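You operate a simulated robot arm through the tools that you are given. There is no shell and no other tool. Be economical: measure what you need, move in short steps, check, and stop when the job is done.

The job below is to be done with a simulated robot arm. You get a single attempt, and the scene is never put back.

JOB
Fetch the silver tin marked "shims" from the top of the long table and set it on top of the red roll.

Only the result counts: the job must be done as asked and must still hold three seconds after the hand-in. Knocking over, shifting, dropping, spilling or breaking anything else fails it.

ROBOT AND FRAMES
A 7-joint arm with a two-finger parallel gripper, fixed in place. Base frame: the origin is at the foot of the arm, x ahead of it, y to its left, z up; the work surface is at about z = 0.86. Units: m, rad, N and s.
With the tool pointing down near the work surface it reaches from about 0.3 to 0.7 m from the base axis. Its first joint turns from -1.152 to 1.152 rad. Payload 1.57 kg.
The tool frame sits at the grasp point between the pads (the TCP): z along the fingers, y along the line on which they close. The tips reach 0.03 m beyond it. The gripper opens to 0.11 m. The fingers are 0.024 m wide and 0.012 m thick; the gripper's body (0.048 by 0.112 m) begins 0.078 m behind the TCP.
Orientation is that of the tool frame in the base frame, as a unit quaternion [x, y, z, w]. With the fingers straight down and closing along the base's y, the tool's x points along the base's -x, its y along +y and its z along -z.

CONTROLS
- The arm moves only by the tool step_arm. Its argument "plan" is a list of rows, each a list of 3 entries, a list of its own where there are three numbers: the shift along the tool's x, y, z in cm, then the turn about the tool's z in degrees, then the finger opening in cm, from 0 to 11. In form: [[[tx, ty, tz], spin, fingers], ...]. A call has 1 to 10 rows; each row is the pose to reach, as a shift and turn from the pose commanded when the call began, along the tool's axes at that moment. A row lasts 0.2 s, in which the tool goes at most 0.05 m and 0.15 rad; a call with a longer step from one row to the next is refused whole, and so is a gripper value outside its range. Where a pose cannot be reached the arm comes as near as it can. A force on the tool above 40 N (or 10 N above the force at the start of the call, whichever is more), or a blocked arm, ends the call early, and 0.2 s more pass. Each finger travels about 0.108 m/s and halts on what it meets, pressing with about 27 N; the grip force reading is that of the motor and also rises with nothing between the fingers. The clock runs only during rows and for 0.2 s after the last one: add rows that repeat a pose to give the fingers time. The reply holds the time, the measured pose of the TCP, the force on the tool along the base axes, the opening and the grip force, in the units named above and with some noise.
- Cameras (640 x 400 px; columns grow to the right, rows downward): "scene" is fixed at [0.1539, -0.3767, 1.4066]; the picture's right is [0.84, -0.54, 0.00], its down [-0.28, -0.44, -0.85] and it looks along [0.46, 0.72, -0.52] (base axes); focal length 370 px, centre (320, 200). "wrist" rides on the gripper at [-0.036, 0, -0.08] in the tool frame; the picture's right is [0.00, -1.00, 0.00], its down [0.97, 0.00, -0.24] and it looks along [0.24, 0.00, 0.97] (tool axes); focal length 218 px, centre (320, 200). There is no depth. A picture from a camera that has moved, and an enlarged one, comes with that camera's place and axes in the base frame and with its lens. The place of the scene camera against the robot may be out by one fixed shift of up to 0.012 m in any direction.
- get_image(camera): a new picture of that camera. It takes no simulated time.
- zoom(camera, box): a new picture of the part [left, top, right, bottom] of that camera's present view, enlarged. It takes no simulated time.
- close_job(): hands the job in; it is judged then, once.

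Work in short steps. Places have to be worked out from the pictures, the camera data and where the tool is seen: move nearer, look again, correct. Check each grasp and each placing, and mend what went wrong. You have 90 turns and 38 pictures in all, those below and enlarged ones among them. Open the gripper and draw the arm clear of the work before you hand the job in, unless the task says otherwise; then end with one line.

The tools are called after ">>>" by a JSON object that holds its "api" and its "payload". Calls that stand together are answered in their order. step_arm: Moves the arm, as the interface text tells. Its arguments: {"type":"object","properties":{"plan":{"type":"array"}},"required":["plan"]} The other tools are called the same way: get_image (camera) takes a picture; zoom (camera, box) takes an enlarged picture of a part of a camera's view; close_job () hands the job in.

At the start:

```text
t: 0.0
ee_pos: [0.3285, -0.0202, 1.158]
tool_rot: [0.0, 1.0, 0.0, 0.001]
ft_force: [-0.2, -0.2, 0.2]
finger_gap: 0.1099
grasp_force: 0.0
```

scene: 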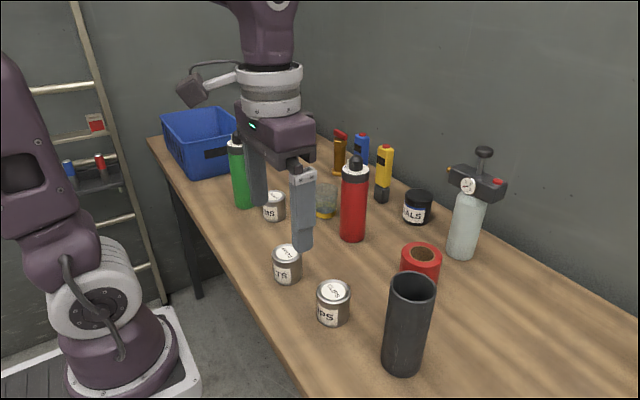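
wrist: 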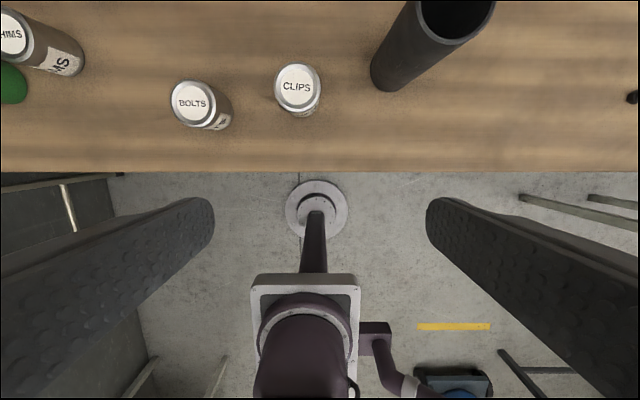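

I'll look closely at the tin and the roll first: shims seems to be near (0.50, 0.37) and the roll near (0.66, 0.02).

>>> {"api": "zoom", "payload": {"camera": "scene", "box": [220, 120, 380, 220]}}

>>> {"api": "zoom", "payload": {"camera": "scene", "box": [340, 200, 500, 300]}}

```text
4.00 times, centred on (300, 170) of scene
camera zoom: at [0.1539, -0.3767, 1.4066], right [0.84, -0.54, 0.0], down [-0.28, -0.44, -0.85], along [0.46, 0.72, -0.52], focal length 1479 px, centre (400, 320)
```

zoom: 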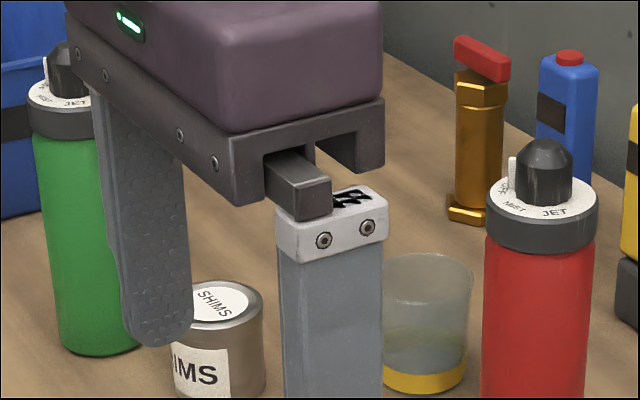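

```text
4.00 times, centred on (420, 250) of scene
camera zoom: at [0.1539, -0.3767, 1.4066], right [0.84, -0.54, 0.0], down [-0.28, -0.44, -0.85], along [0.46, 0.72, -0.52], focal length 1479 px, centre (-80, 0)
```

zoom: 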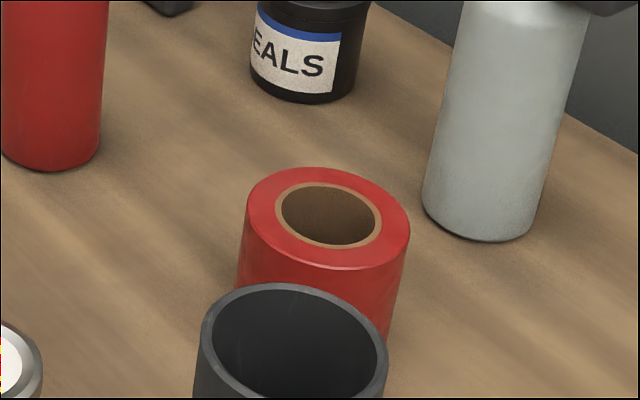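

The shims tin is partly behind the finger, between the green bottle and the cup. I move at the present height (clear of the bottles, about 1.07 high) to above it for a look from the wrist.

>>> {"api": "step_arm", "payload": {"plan": [[[-1.6, 4.4, 0], 0, 11], [[-3.2, 8.8, 0], 0, 11], [[-4.8, 13.2, 0], 0, 11], [[-6.4, 17.6, 0], 0, 11], [[-8, 22, 0], 0, 11], [[-9.6, 26.4, 0], 0, 11], [[-11.2, 30.8, 0], 0, 11], [[-13, 35, 0], 0, 11], [[-13, 35, 0], 0, 11]]}}

>>> {"api": "get_image", "payload": {"camera": "wrist"}}

```text
t: 2.0
ee_pos: [0.4565, 0.3298, 1.1604]
tool_rot: [0.001, 1.0, 0.0, 0.0]
ft_force: [0.5, -0.3, -0.4]
finger_gap: 0.1103
grasp_force: 0.3
```

```text
33 pictures are left
camera wrist: at [0.4945, 0.3304, 1.2398], right [0.0, -1.0, 0.0], down [-0.97, 0.0, 0.24], along [-0.24, 0.0, -0.97], focal length 218 px, centre (320, 200)
```

wrist: 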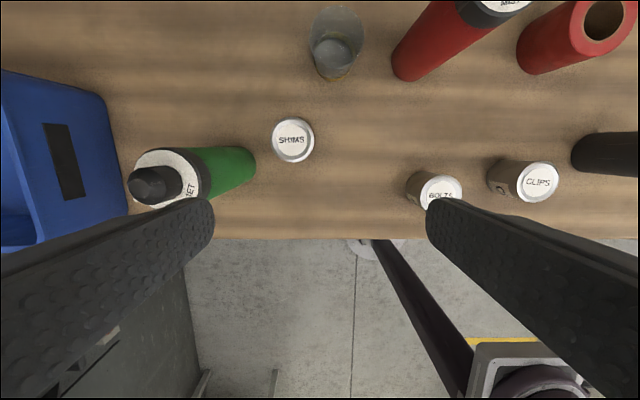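

The tin's top centre works out near (0.504, 0.369), about 0.059 wide; the green bottle's edge is about y 0.443, so I narrow the fingers to 8.5 cm. Moving above the tin and down to about z 1.0, then looking again.

>>> {"api": "step_arm", "payload": {"plan": [[[-2.5, 2, 0], 0, 8.5], [[-4.75, 3.9, 0], 0, 8.5], [[-4.75, 3.9, 4], 0, 8.5], [[-4.75, 3.9, 8], 0, 8.5], [[-4.75, 3.9, 12], 0, 8.5], [[-4.75, 3.9, 15], 0, 8.5], [[-4.75, 3.9, 15], 0, 8.5]]}}

>>> {"api": "get_image", "payload": {"camera": "wrist"}}

>>> {"api": "zoom", "payload": {"camera": "scene", "box": [200, 110, 360, 230]}}

```text
t: 3.6
ee_pos: [0.5059, 0.37, 1.0069]
tool_rot: [0.0, 1.0, 0.0, 0.0]
ft_force: [-0.4, 0.5, -1.0]
finger_gap: 0.0849
grasp_force: 0.0
out of reach, approached as far as the arm can: row 2, 3
```

```text
32 pictures are left
camera wrist: at [0.545, 0.3696, 1.086], right [0.0, -1.0, 0.0], down [-0.97, 0.0, 0.24], along [-0.24, 0.0, -0.97], focal length 218 px, centre (320, 200)
```

wrist: 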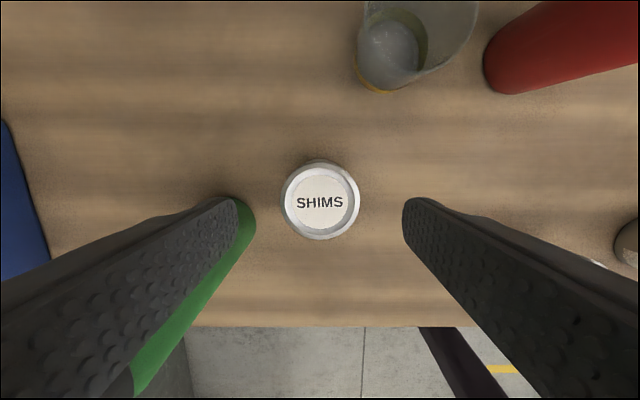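

```text
3.33 times, centred on (280, 170) of scene
camera zoom: at [0.1539, -0.3767, 1.4066], right [0.84, -0.54, 0.0], down [-0.28, -0.44, -0.85], along [0.46, 0.72, -0.52], focal length 1233 px, centre (453, 300)
```

zoom: 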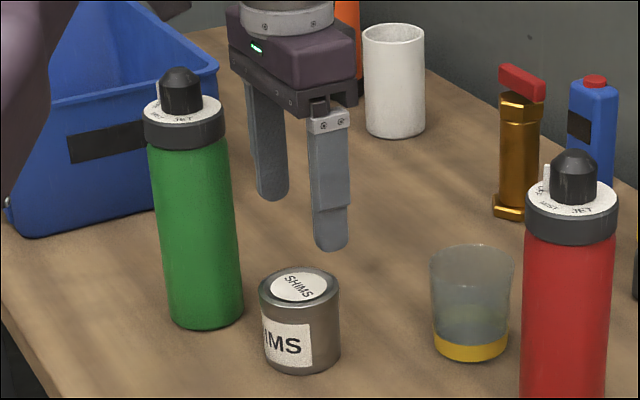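

The tin is centred between the fingers (about 3 mm off in x), its top near z 0.92. Descending to TCP z ≈ 0.899 with a small x correction.

>>> {"api": "step_arm", "payload": {"plan": [[[0.3, 0, 3], 0, 8.5], [[0.3, 0, 6], 0, 8.5], [[0.3, 0, 9], 0, 8.5], [[0.3, 0, 10.8], 0, 8.5], [[0.3, 0, 10.8], 0, 8.5]]}}

>>> {"api": "zoom", "payload": {"camera": "scene", "box": [200, 110, 360, 230]}}

```text
t: 4.8
ee_pos: [0.504, 0.3678, 0.8994]
tool_rot: [0.0, 1.0, 0.0, 0.001]
ft_force: [0.4, -0.5, 0.5]
finger_gap: 0.0849
grasp_force: 0.0
```

```text
3.33 times, centred on (280, 170) of scene
camera zoom: at [0.1539, -0.3767, 1.4066], right [0.84, -0.54, 0.0], down [-0.28, -0.44, -0.85], along [0.46, 0.72, -0.52], focal length 1233 px, centre (453, 300)
```

zoom: 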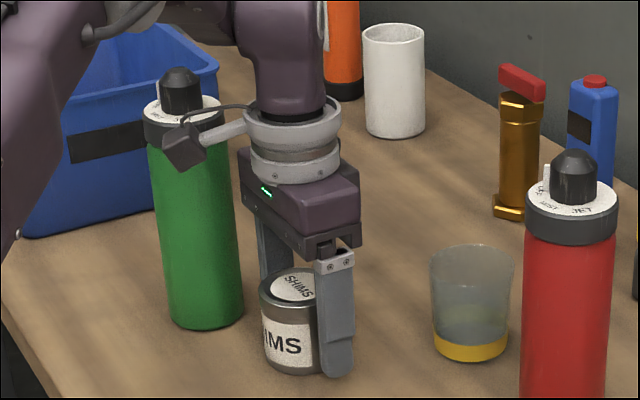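

The fingers straddle the tin with room to the bottle. Closing the fingers.

>>> {"api": "step_arm", "payload": {"plan": [[[0, 0, 0], 0, 7], [[0, 0, 0], 0, 5.5], [[0, 0, 0], 0, 5], [[0, 0, 0], 0, 5]]}}

```text
t: 5.8
ee_pos: [0.5048, 0.3683, 0.9001]
tool_rot: [0.0, 1.0, 0.0, 0.001]
ft_force: [0.1, 0.7, 1.4]
finger_gap: 0.0613
grasp_force: 26.9
```

The fingers halted at 0.061 on the tin with full grip. Lifting straight up to about z 1.08 first.

>>> {"api": "step_arm", "payload": {"plan": [[[0, 0, -1.5], 0, 5], [[0, 0, -4], 0, 5], [[0, 0, -7.5], 0, 5], [[0, 0, -11], 0, 5], [[0, 0, -14.5], 0, 5], [[0, 0, -18], 0, 5], [[0, 0, -18], 0, 5]]}}

>>> {"api": "get_image", "payload": {"camera": "scene"}}

```text
t: 7.4
ee_pos: [0.502, 0.3716, 1.0805]
tool_rot: [0.0, 1.0, 0.0, 0.0]
ft_force: [0.1, 0.5, -2.0]
finger_gap: 0.0612
grasp_force: 27.3
```

```text
29 pictures are left
```

scene: 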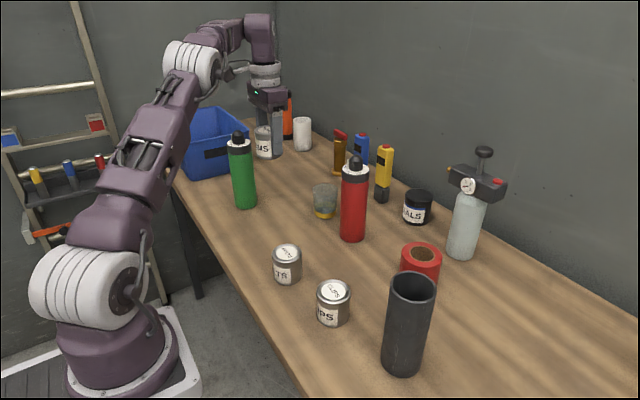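

The tin is held. Retracting and raising to z ≈ 1.16, x ≈ 0.42, then swinging in -y above everything toward y ≈ 0.02.

>>> {"api": "step_arm", "payload": {"plan": [[[3, 0, -3], 0, 5], [[6, 0, -6], 0, 5], [[8, -3, -8], 0, 5], [[8, -7.5, -8], 0, 5], [[8, -12, -8], 0, 5], [[8, -16.5, -8], 0, 5], [[8, -21, -8], 0, 5], [[8, -25.5, -8], 0, 5], [[8, -30, -8], 0, 5], [[8, -34, -8], 0, 5]]}}

>>> {"api": "get_image", "payload": {"camera": "wrist"}}

>>> {"api": "get_image", "payload": {"camera": "scene"}}

```text
t: 9.6
ee_pos: [0.423, 0.0301, 1.1591]
tool_rot: [0.0, 1.0, 0.0, 0.0]
ft_force: [0.7, 0.0, -2.4]
finger_gap: 0.0614
grasp_force: 27.1
```

```text
28 pictures are left
camera wrist: at [0.4623, 0.029, 1.2376], right [0.0, -1.0, 0.0], down [-0.97, 0.0, 0.24], along [-0.24, 0.0, -0.97], focal length 218 px, centre (320, 200)
```

wrist: 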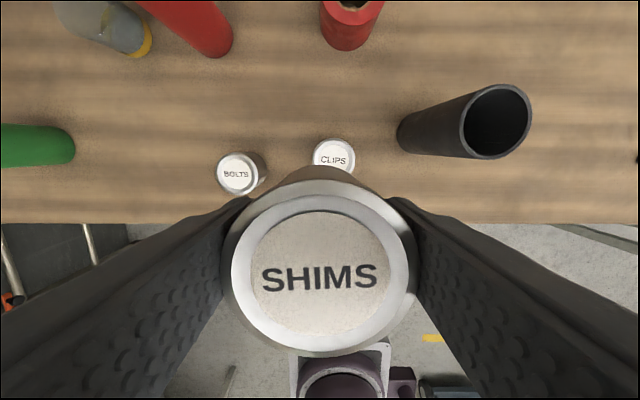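

```text
27 pictures are left
```

scene: 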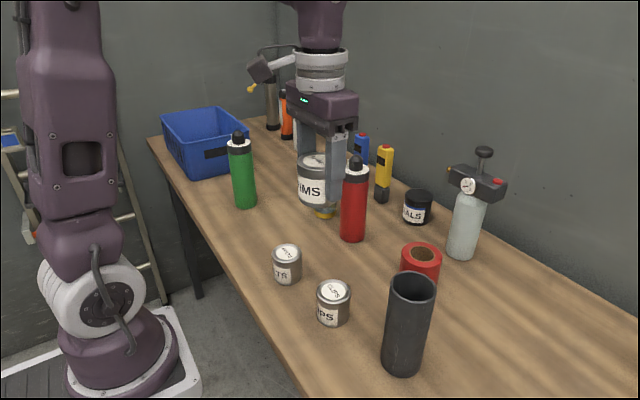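

The roll works out near (0.64, -0.008), top about z 0.93; the tube is near (0.485, -0.14). I move to (0.53, -0.008, 1.06), clear of both, and look again.

>>> {"api": "step_arm", "payload": {"plan": [[[-3, -1.5, 2], 0, 5], [[-6, -3, 4], 0, 5], [[-9, -3.8, 6.5], 0, 5], [[-10.7, -3.8, 10], 0, 5], [[-10.7, -3.8, 10], 0, 5]]}}

>>> {"api": "get_image", "payload": {"camera": "wrist"}}

>>> {"api": "get_image", "payload": {"camera": "scene"}}

```text
t: 10.8
ee_pos: [0.5306, -0.0077, 1.061]
tool_rot: [0.001, 1.0, 0.0, 0.0]
ft_force: [0.3, -0.4, -2.8]
finger_gap: 0.0611
grasp_force: 27.4
```

```text
26 pictures are left
camera wrist: at [0.5694, -0.0089, 1.1393], right [0.0, -1.0, 0.0], down [-0.97, 0.0, 0.24], along [-0.24, 0.0, -0.97], focal length 218 px, centre (320, 200)
```

wrist: 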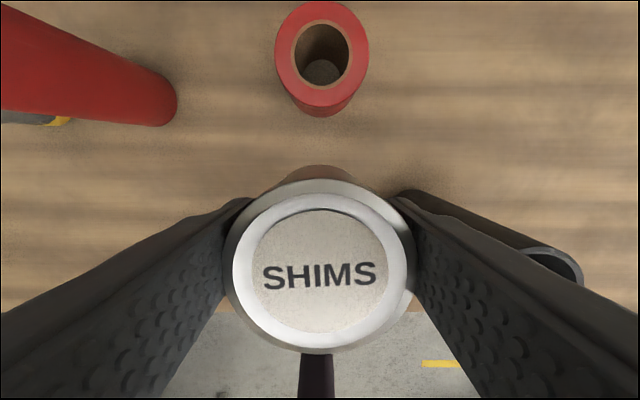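

```text
25 pictures are left
```

scene: 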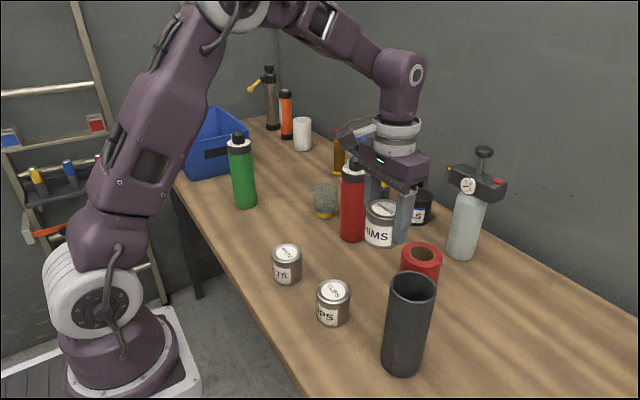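

The camera boom at the flange seems near the red bottle's line of sight, so I enlarge it before going on.

>>> {"api": "zoom", "payload": {"camera": "scene", "box": [320, 80, 480, 280]}}

>>> {"api": "zoom", "payload": {"camera": "wrist", "box": [240, 0, 400, 130]}}

```text
2.00 times, centred on (400, 180) of scene
camera zoom: at [0.1539, -0.3767, 1.4066], right [0.84, -0.54, 0.0], down [-0.28, -0.44, -0.85], along [0.46, 0.72, -0.52], focal length 740 px, centre (160, 240)
```

zoom: 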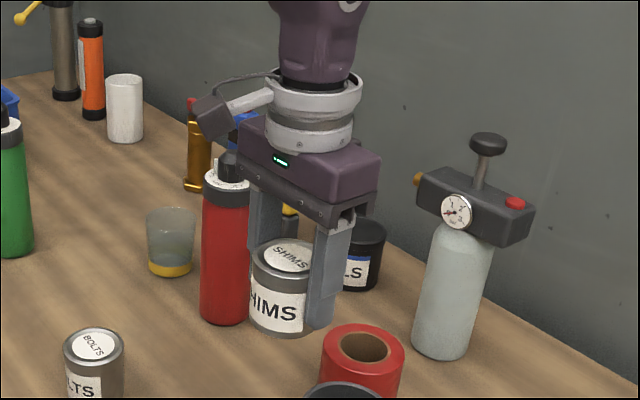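

```text
3.08 times, centred on (320, 65) of wrist
camera zoom: at [0.5694, -0.0089, 1.1393], right [0.0, -1.0, 0.0], down [-0.97, 0.0, 0.24], along [-0.24, 0.0, -0.97], focal length 672 px, centre (320, 615)
```

zoom: 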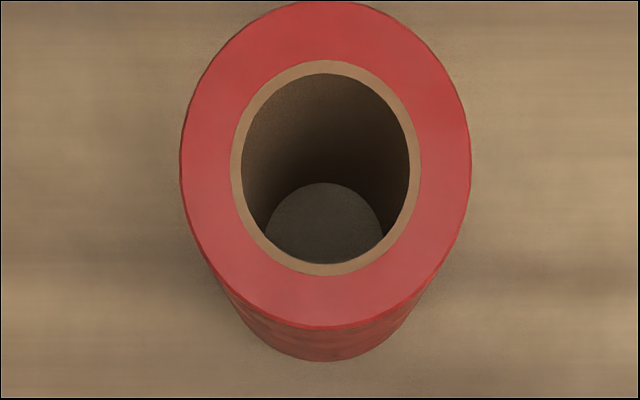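

The boom sits on the base side (about -0.08 in x, 0.15 above the TCP), away from the bottles. From the wrist view the roll's centre is (0.6435, -0.0104), top z ≈ 0.929, outer diameter 0.081 and hole 0.047. I move over it at z ≈ 1.02.

>>> {"api": "step_arm", "payload": {"plan": [[[-3, -0.05, 1], 0, 5], [[-6, -0.1, 2], 0, 5], [[-9, -0.2, 3], 0, 5], [[-11.3, -0.2, 4], 0, 5], [[-11.3, -0.2, 4], 0, 5]]}}

>>> {"api": "get_image", "payload": {"camera": "wrist"}}

>>> {"api": "zoom", "payload": {"camera": "scene", "box": [340, 160, 500, 300]}}

```text
t: 12.0
ee_pos: [0.644, -0.0141, 1.0189]
tool_rot: [0.0, 1.0, 0.0, 0.0]
ft_force: [-0.2, 0.0, -1.7]
finger_gap: 0.0613
grasp_force: 26.8
```

```text
22 pictures are left
camera wrist: at [0.6822, -0.0142, 1.0982], right [0.0, -1.0, 0.0], down [-0.97, 0.0, 0.24], along [-0.24, 0.0, -0.97], focal length 218 px, centre (320, 200)
```

wrist: 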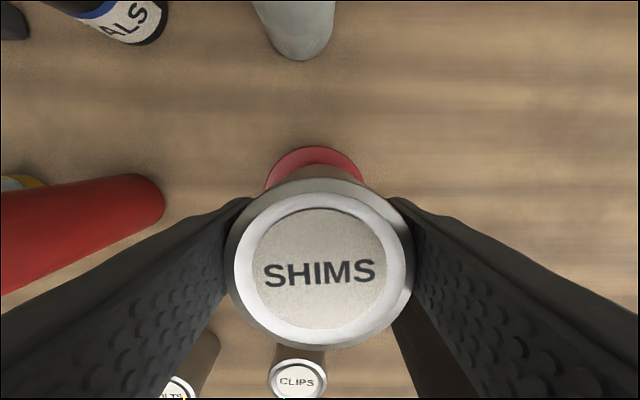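

```text
2.86 times, centred on (420, 230) of scene
camera zoom: at [0.154, -0.3767, 1.4066], right [0.84, -0.54, 0.0], down [-0.28, -0.44, -0.85], along [0.46, 0.72, -0.52], focal length 1057 px, centre (34, 114)
```

zoom: 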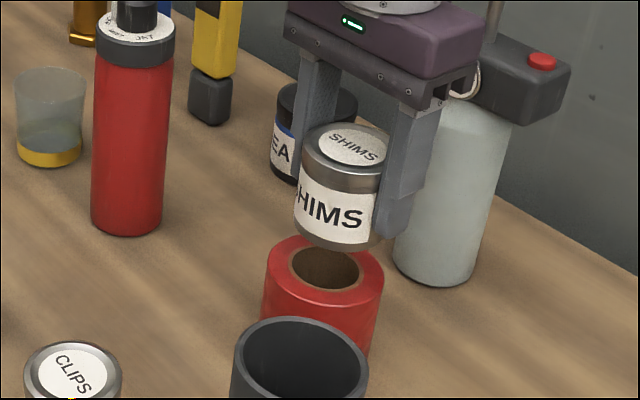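

The tin is over the roll; the wrist view puts the roll's centre about 5 mm more in +y and 2 mm nearer. I correct that and lower to just above the roll (TCP z ≈ 0.977).

>>> {"api": "step_arm", "payload": {"plan": [[[0.15, 0.45, 0], 0, 5], [[0.15, 0.45, 2], 0, 5], [[0.15, 0.45, 3.2], 0, 5], [[0.15, 0.45, 4.2], 0, 5], [[0.15, 0.45, 4.2], 0, 5]]}}

>>> {"api": "get_image", "payload": {"camera": "wrist"}}

>>> {"api": "zoom", "payload": {"camera": "scene", "box": [360, 190, 480, 300]}}

```text
t: 13.2
ee_pos: [0.6431, -0.0056, 0.9781]
tool_rot: [0.0, 1.0, -0.001, 0.001]
ft_force: [2.1, 3.6, 15.9]
finger_gap: 0.061
grasp_force: 27.2
```

```text
20 pictures are left
camera wrist: at [0.6807, -0.0072, 1.0565], right [0.0, -1.0, 0.0], down [-0.97, 0.0, 0.24], along [-0.24, 0.0, -0.97], focal length 218 px, centre (320, 200)
```

wrist: 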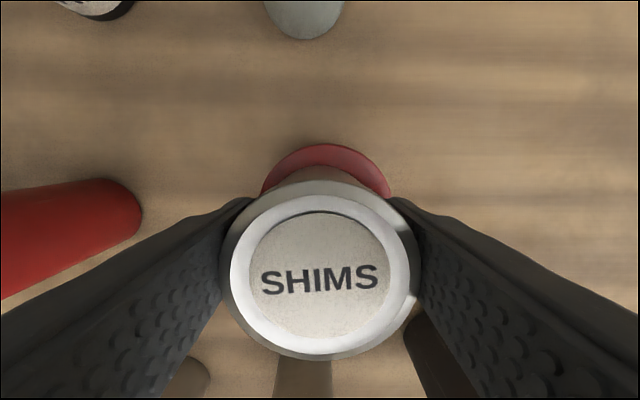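

```text
3.64 times, centred on (420, 245) of scene
camera zoom: at [0.1536, -0.3766, 1.4067], right [0.84, -0.54, 0.0], down [-0.28, -0.44, -0.85], along [0.46, 0.72, -0.52], focal length 1345 px, centre (-44, 36)
```

zoom: 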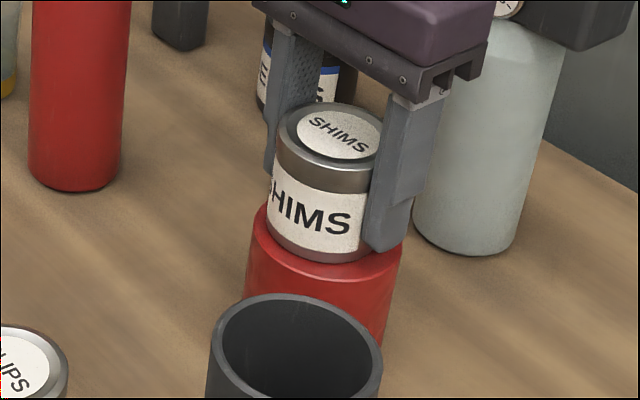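

A force of about 16 N upward shows the tin already resting on the roll, centred within about 2 mm. I ease up 1 mm to shed the press, then open slowly.

>>> {"api": "step_arm", "payload": {"plan": [[[0, 0, -0.1], 0, 5], [[0, 0, -0.1], 0, 5]]}}

```text
t: 13.8
ee_pos: [0.641, -0.0074, 0.9771]
tool_rot: [0.0, 1.0, 0.0, -0.002]
ft_force: [-0.4, -1.3, -1.2]
finger_gap: 0.0612
grasp_force: 26.3
```

The press is gone and the tin is nearly at contact; lowering half a millimetre and opening slowly.

>>> {"api": "step_arm", "payload": {"plan": [[[0, 0, 0.05], 0, 5], [[0, 0, 0.05], 0, 6], [[0, 0, 0.05], 0, 6.5], [[0, 0, 0.05], 0, 7.2], [[0, 0, 0.05], 0, 8], [[0, 0, 0.05], 0, 8.5], [[0, 0, 0.05], 0, 8.5]]}}

>>> {"api": "zoom", "payload": {"camera": "scene", "box": [360, 190, 480, 300]}}

>>> {"api": "get_image", "payload": {"camera": "wrist"}}

```text
t: 15.4
ee_pos: [0.6427, -0.0063, 0.9785]
tool_rot: [0.0, 1.0, 0.0, 0.0]
ft_force: [-0.4, -0.5, 0.7]
finger_gap: 0.0848
grasp_force: 0.2
```

```text
3.64 times, centred on (420, 245) of scene
camera zoom: at [0.1539, -0.3767, 1.4066], right [0.84, -0.54, 0.0], down [-0.28, -0.44, -0.85], along [0.46, 0.72, -0.52], focal length 1345 px, centre (-44, 36)
```

zoom: 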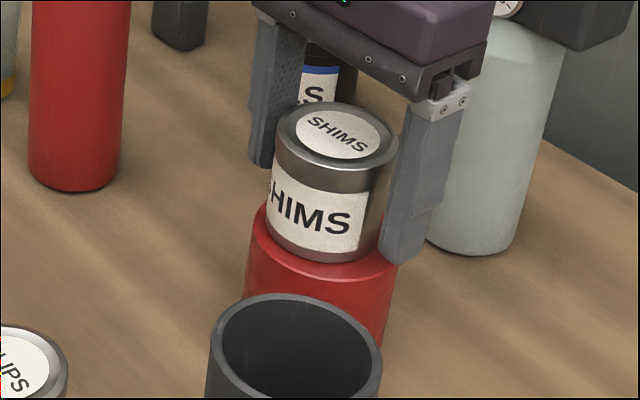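

```text
17 pictures are left
camera wrist: at [0.6808, -0.0069, 1.0565], right [0.0, -1.0, 0.0], down [-0.97, 0.0, 0.24], along [-0.24, 0.0, -0.97], focal length 218 px, centre (320, 200)
```

wrist: 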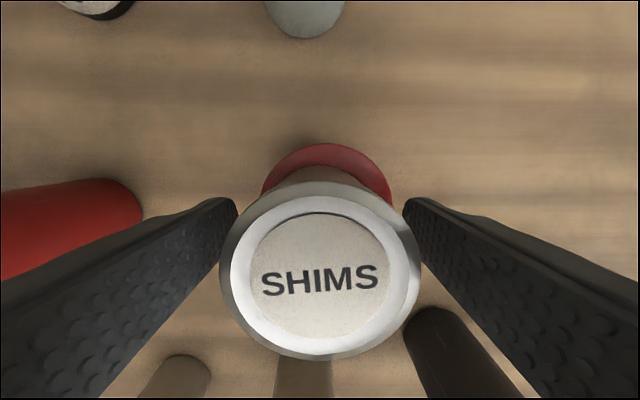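

The tin stands alone on the roll, level and centred. Raising straight up, then retracting.

>>> {"api": "step_arm", "payload": {"plan": [[[0, 0, -2], 0, 8.5], [[0, 0, -4.5], 0, 8.5], [[0, 0, -7], 0, 8.5], [[0, 0, -9], 0, 8.5], [[3, 0, -11], 0, 8.5], [[7, 0, -13], 0, 8.5], [[11, 0, -15], 0, 8.5], [[15, 0, -17], 0, 8.5], [[19, 0, -18], 0, 8.5], [[23, 0, -18], 0, 8.5]]}}

>>> {"api": "get_image", "payload": {"camera": "scene"}}

```text
t: 17.6
ee_pos: [0.4096, -0.0063, 1.158]
tool_rot: [0.0, 1.0, 0.0, 0.0]
ft_force: [-0.3, -0.3, 0.3]
finger_gap: 0.085
grasp_force: 0.1
```

```text
16 pictures are left
```

scene: 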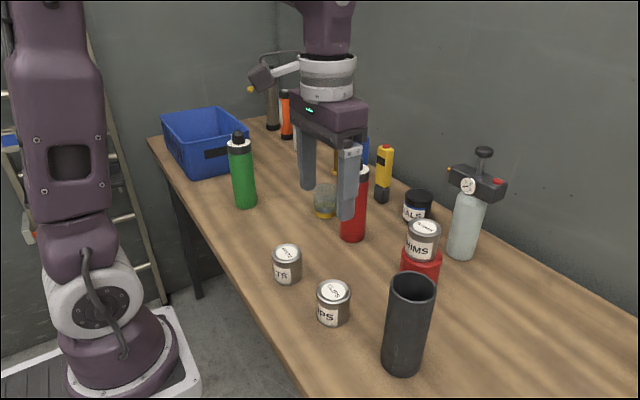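

The shims tin stands on the red roll, everything else is where it was, and the arm is clear with the gripper open. Handing in.

>>> {"api": "close_job", "payload": {}}

```text
The job is handed in.
```

The shims tin is on top of the red roll, standing level and centred to within about 2 mm; the last picture shows nothing else moved.
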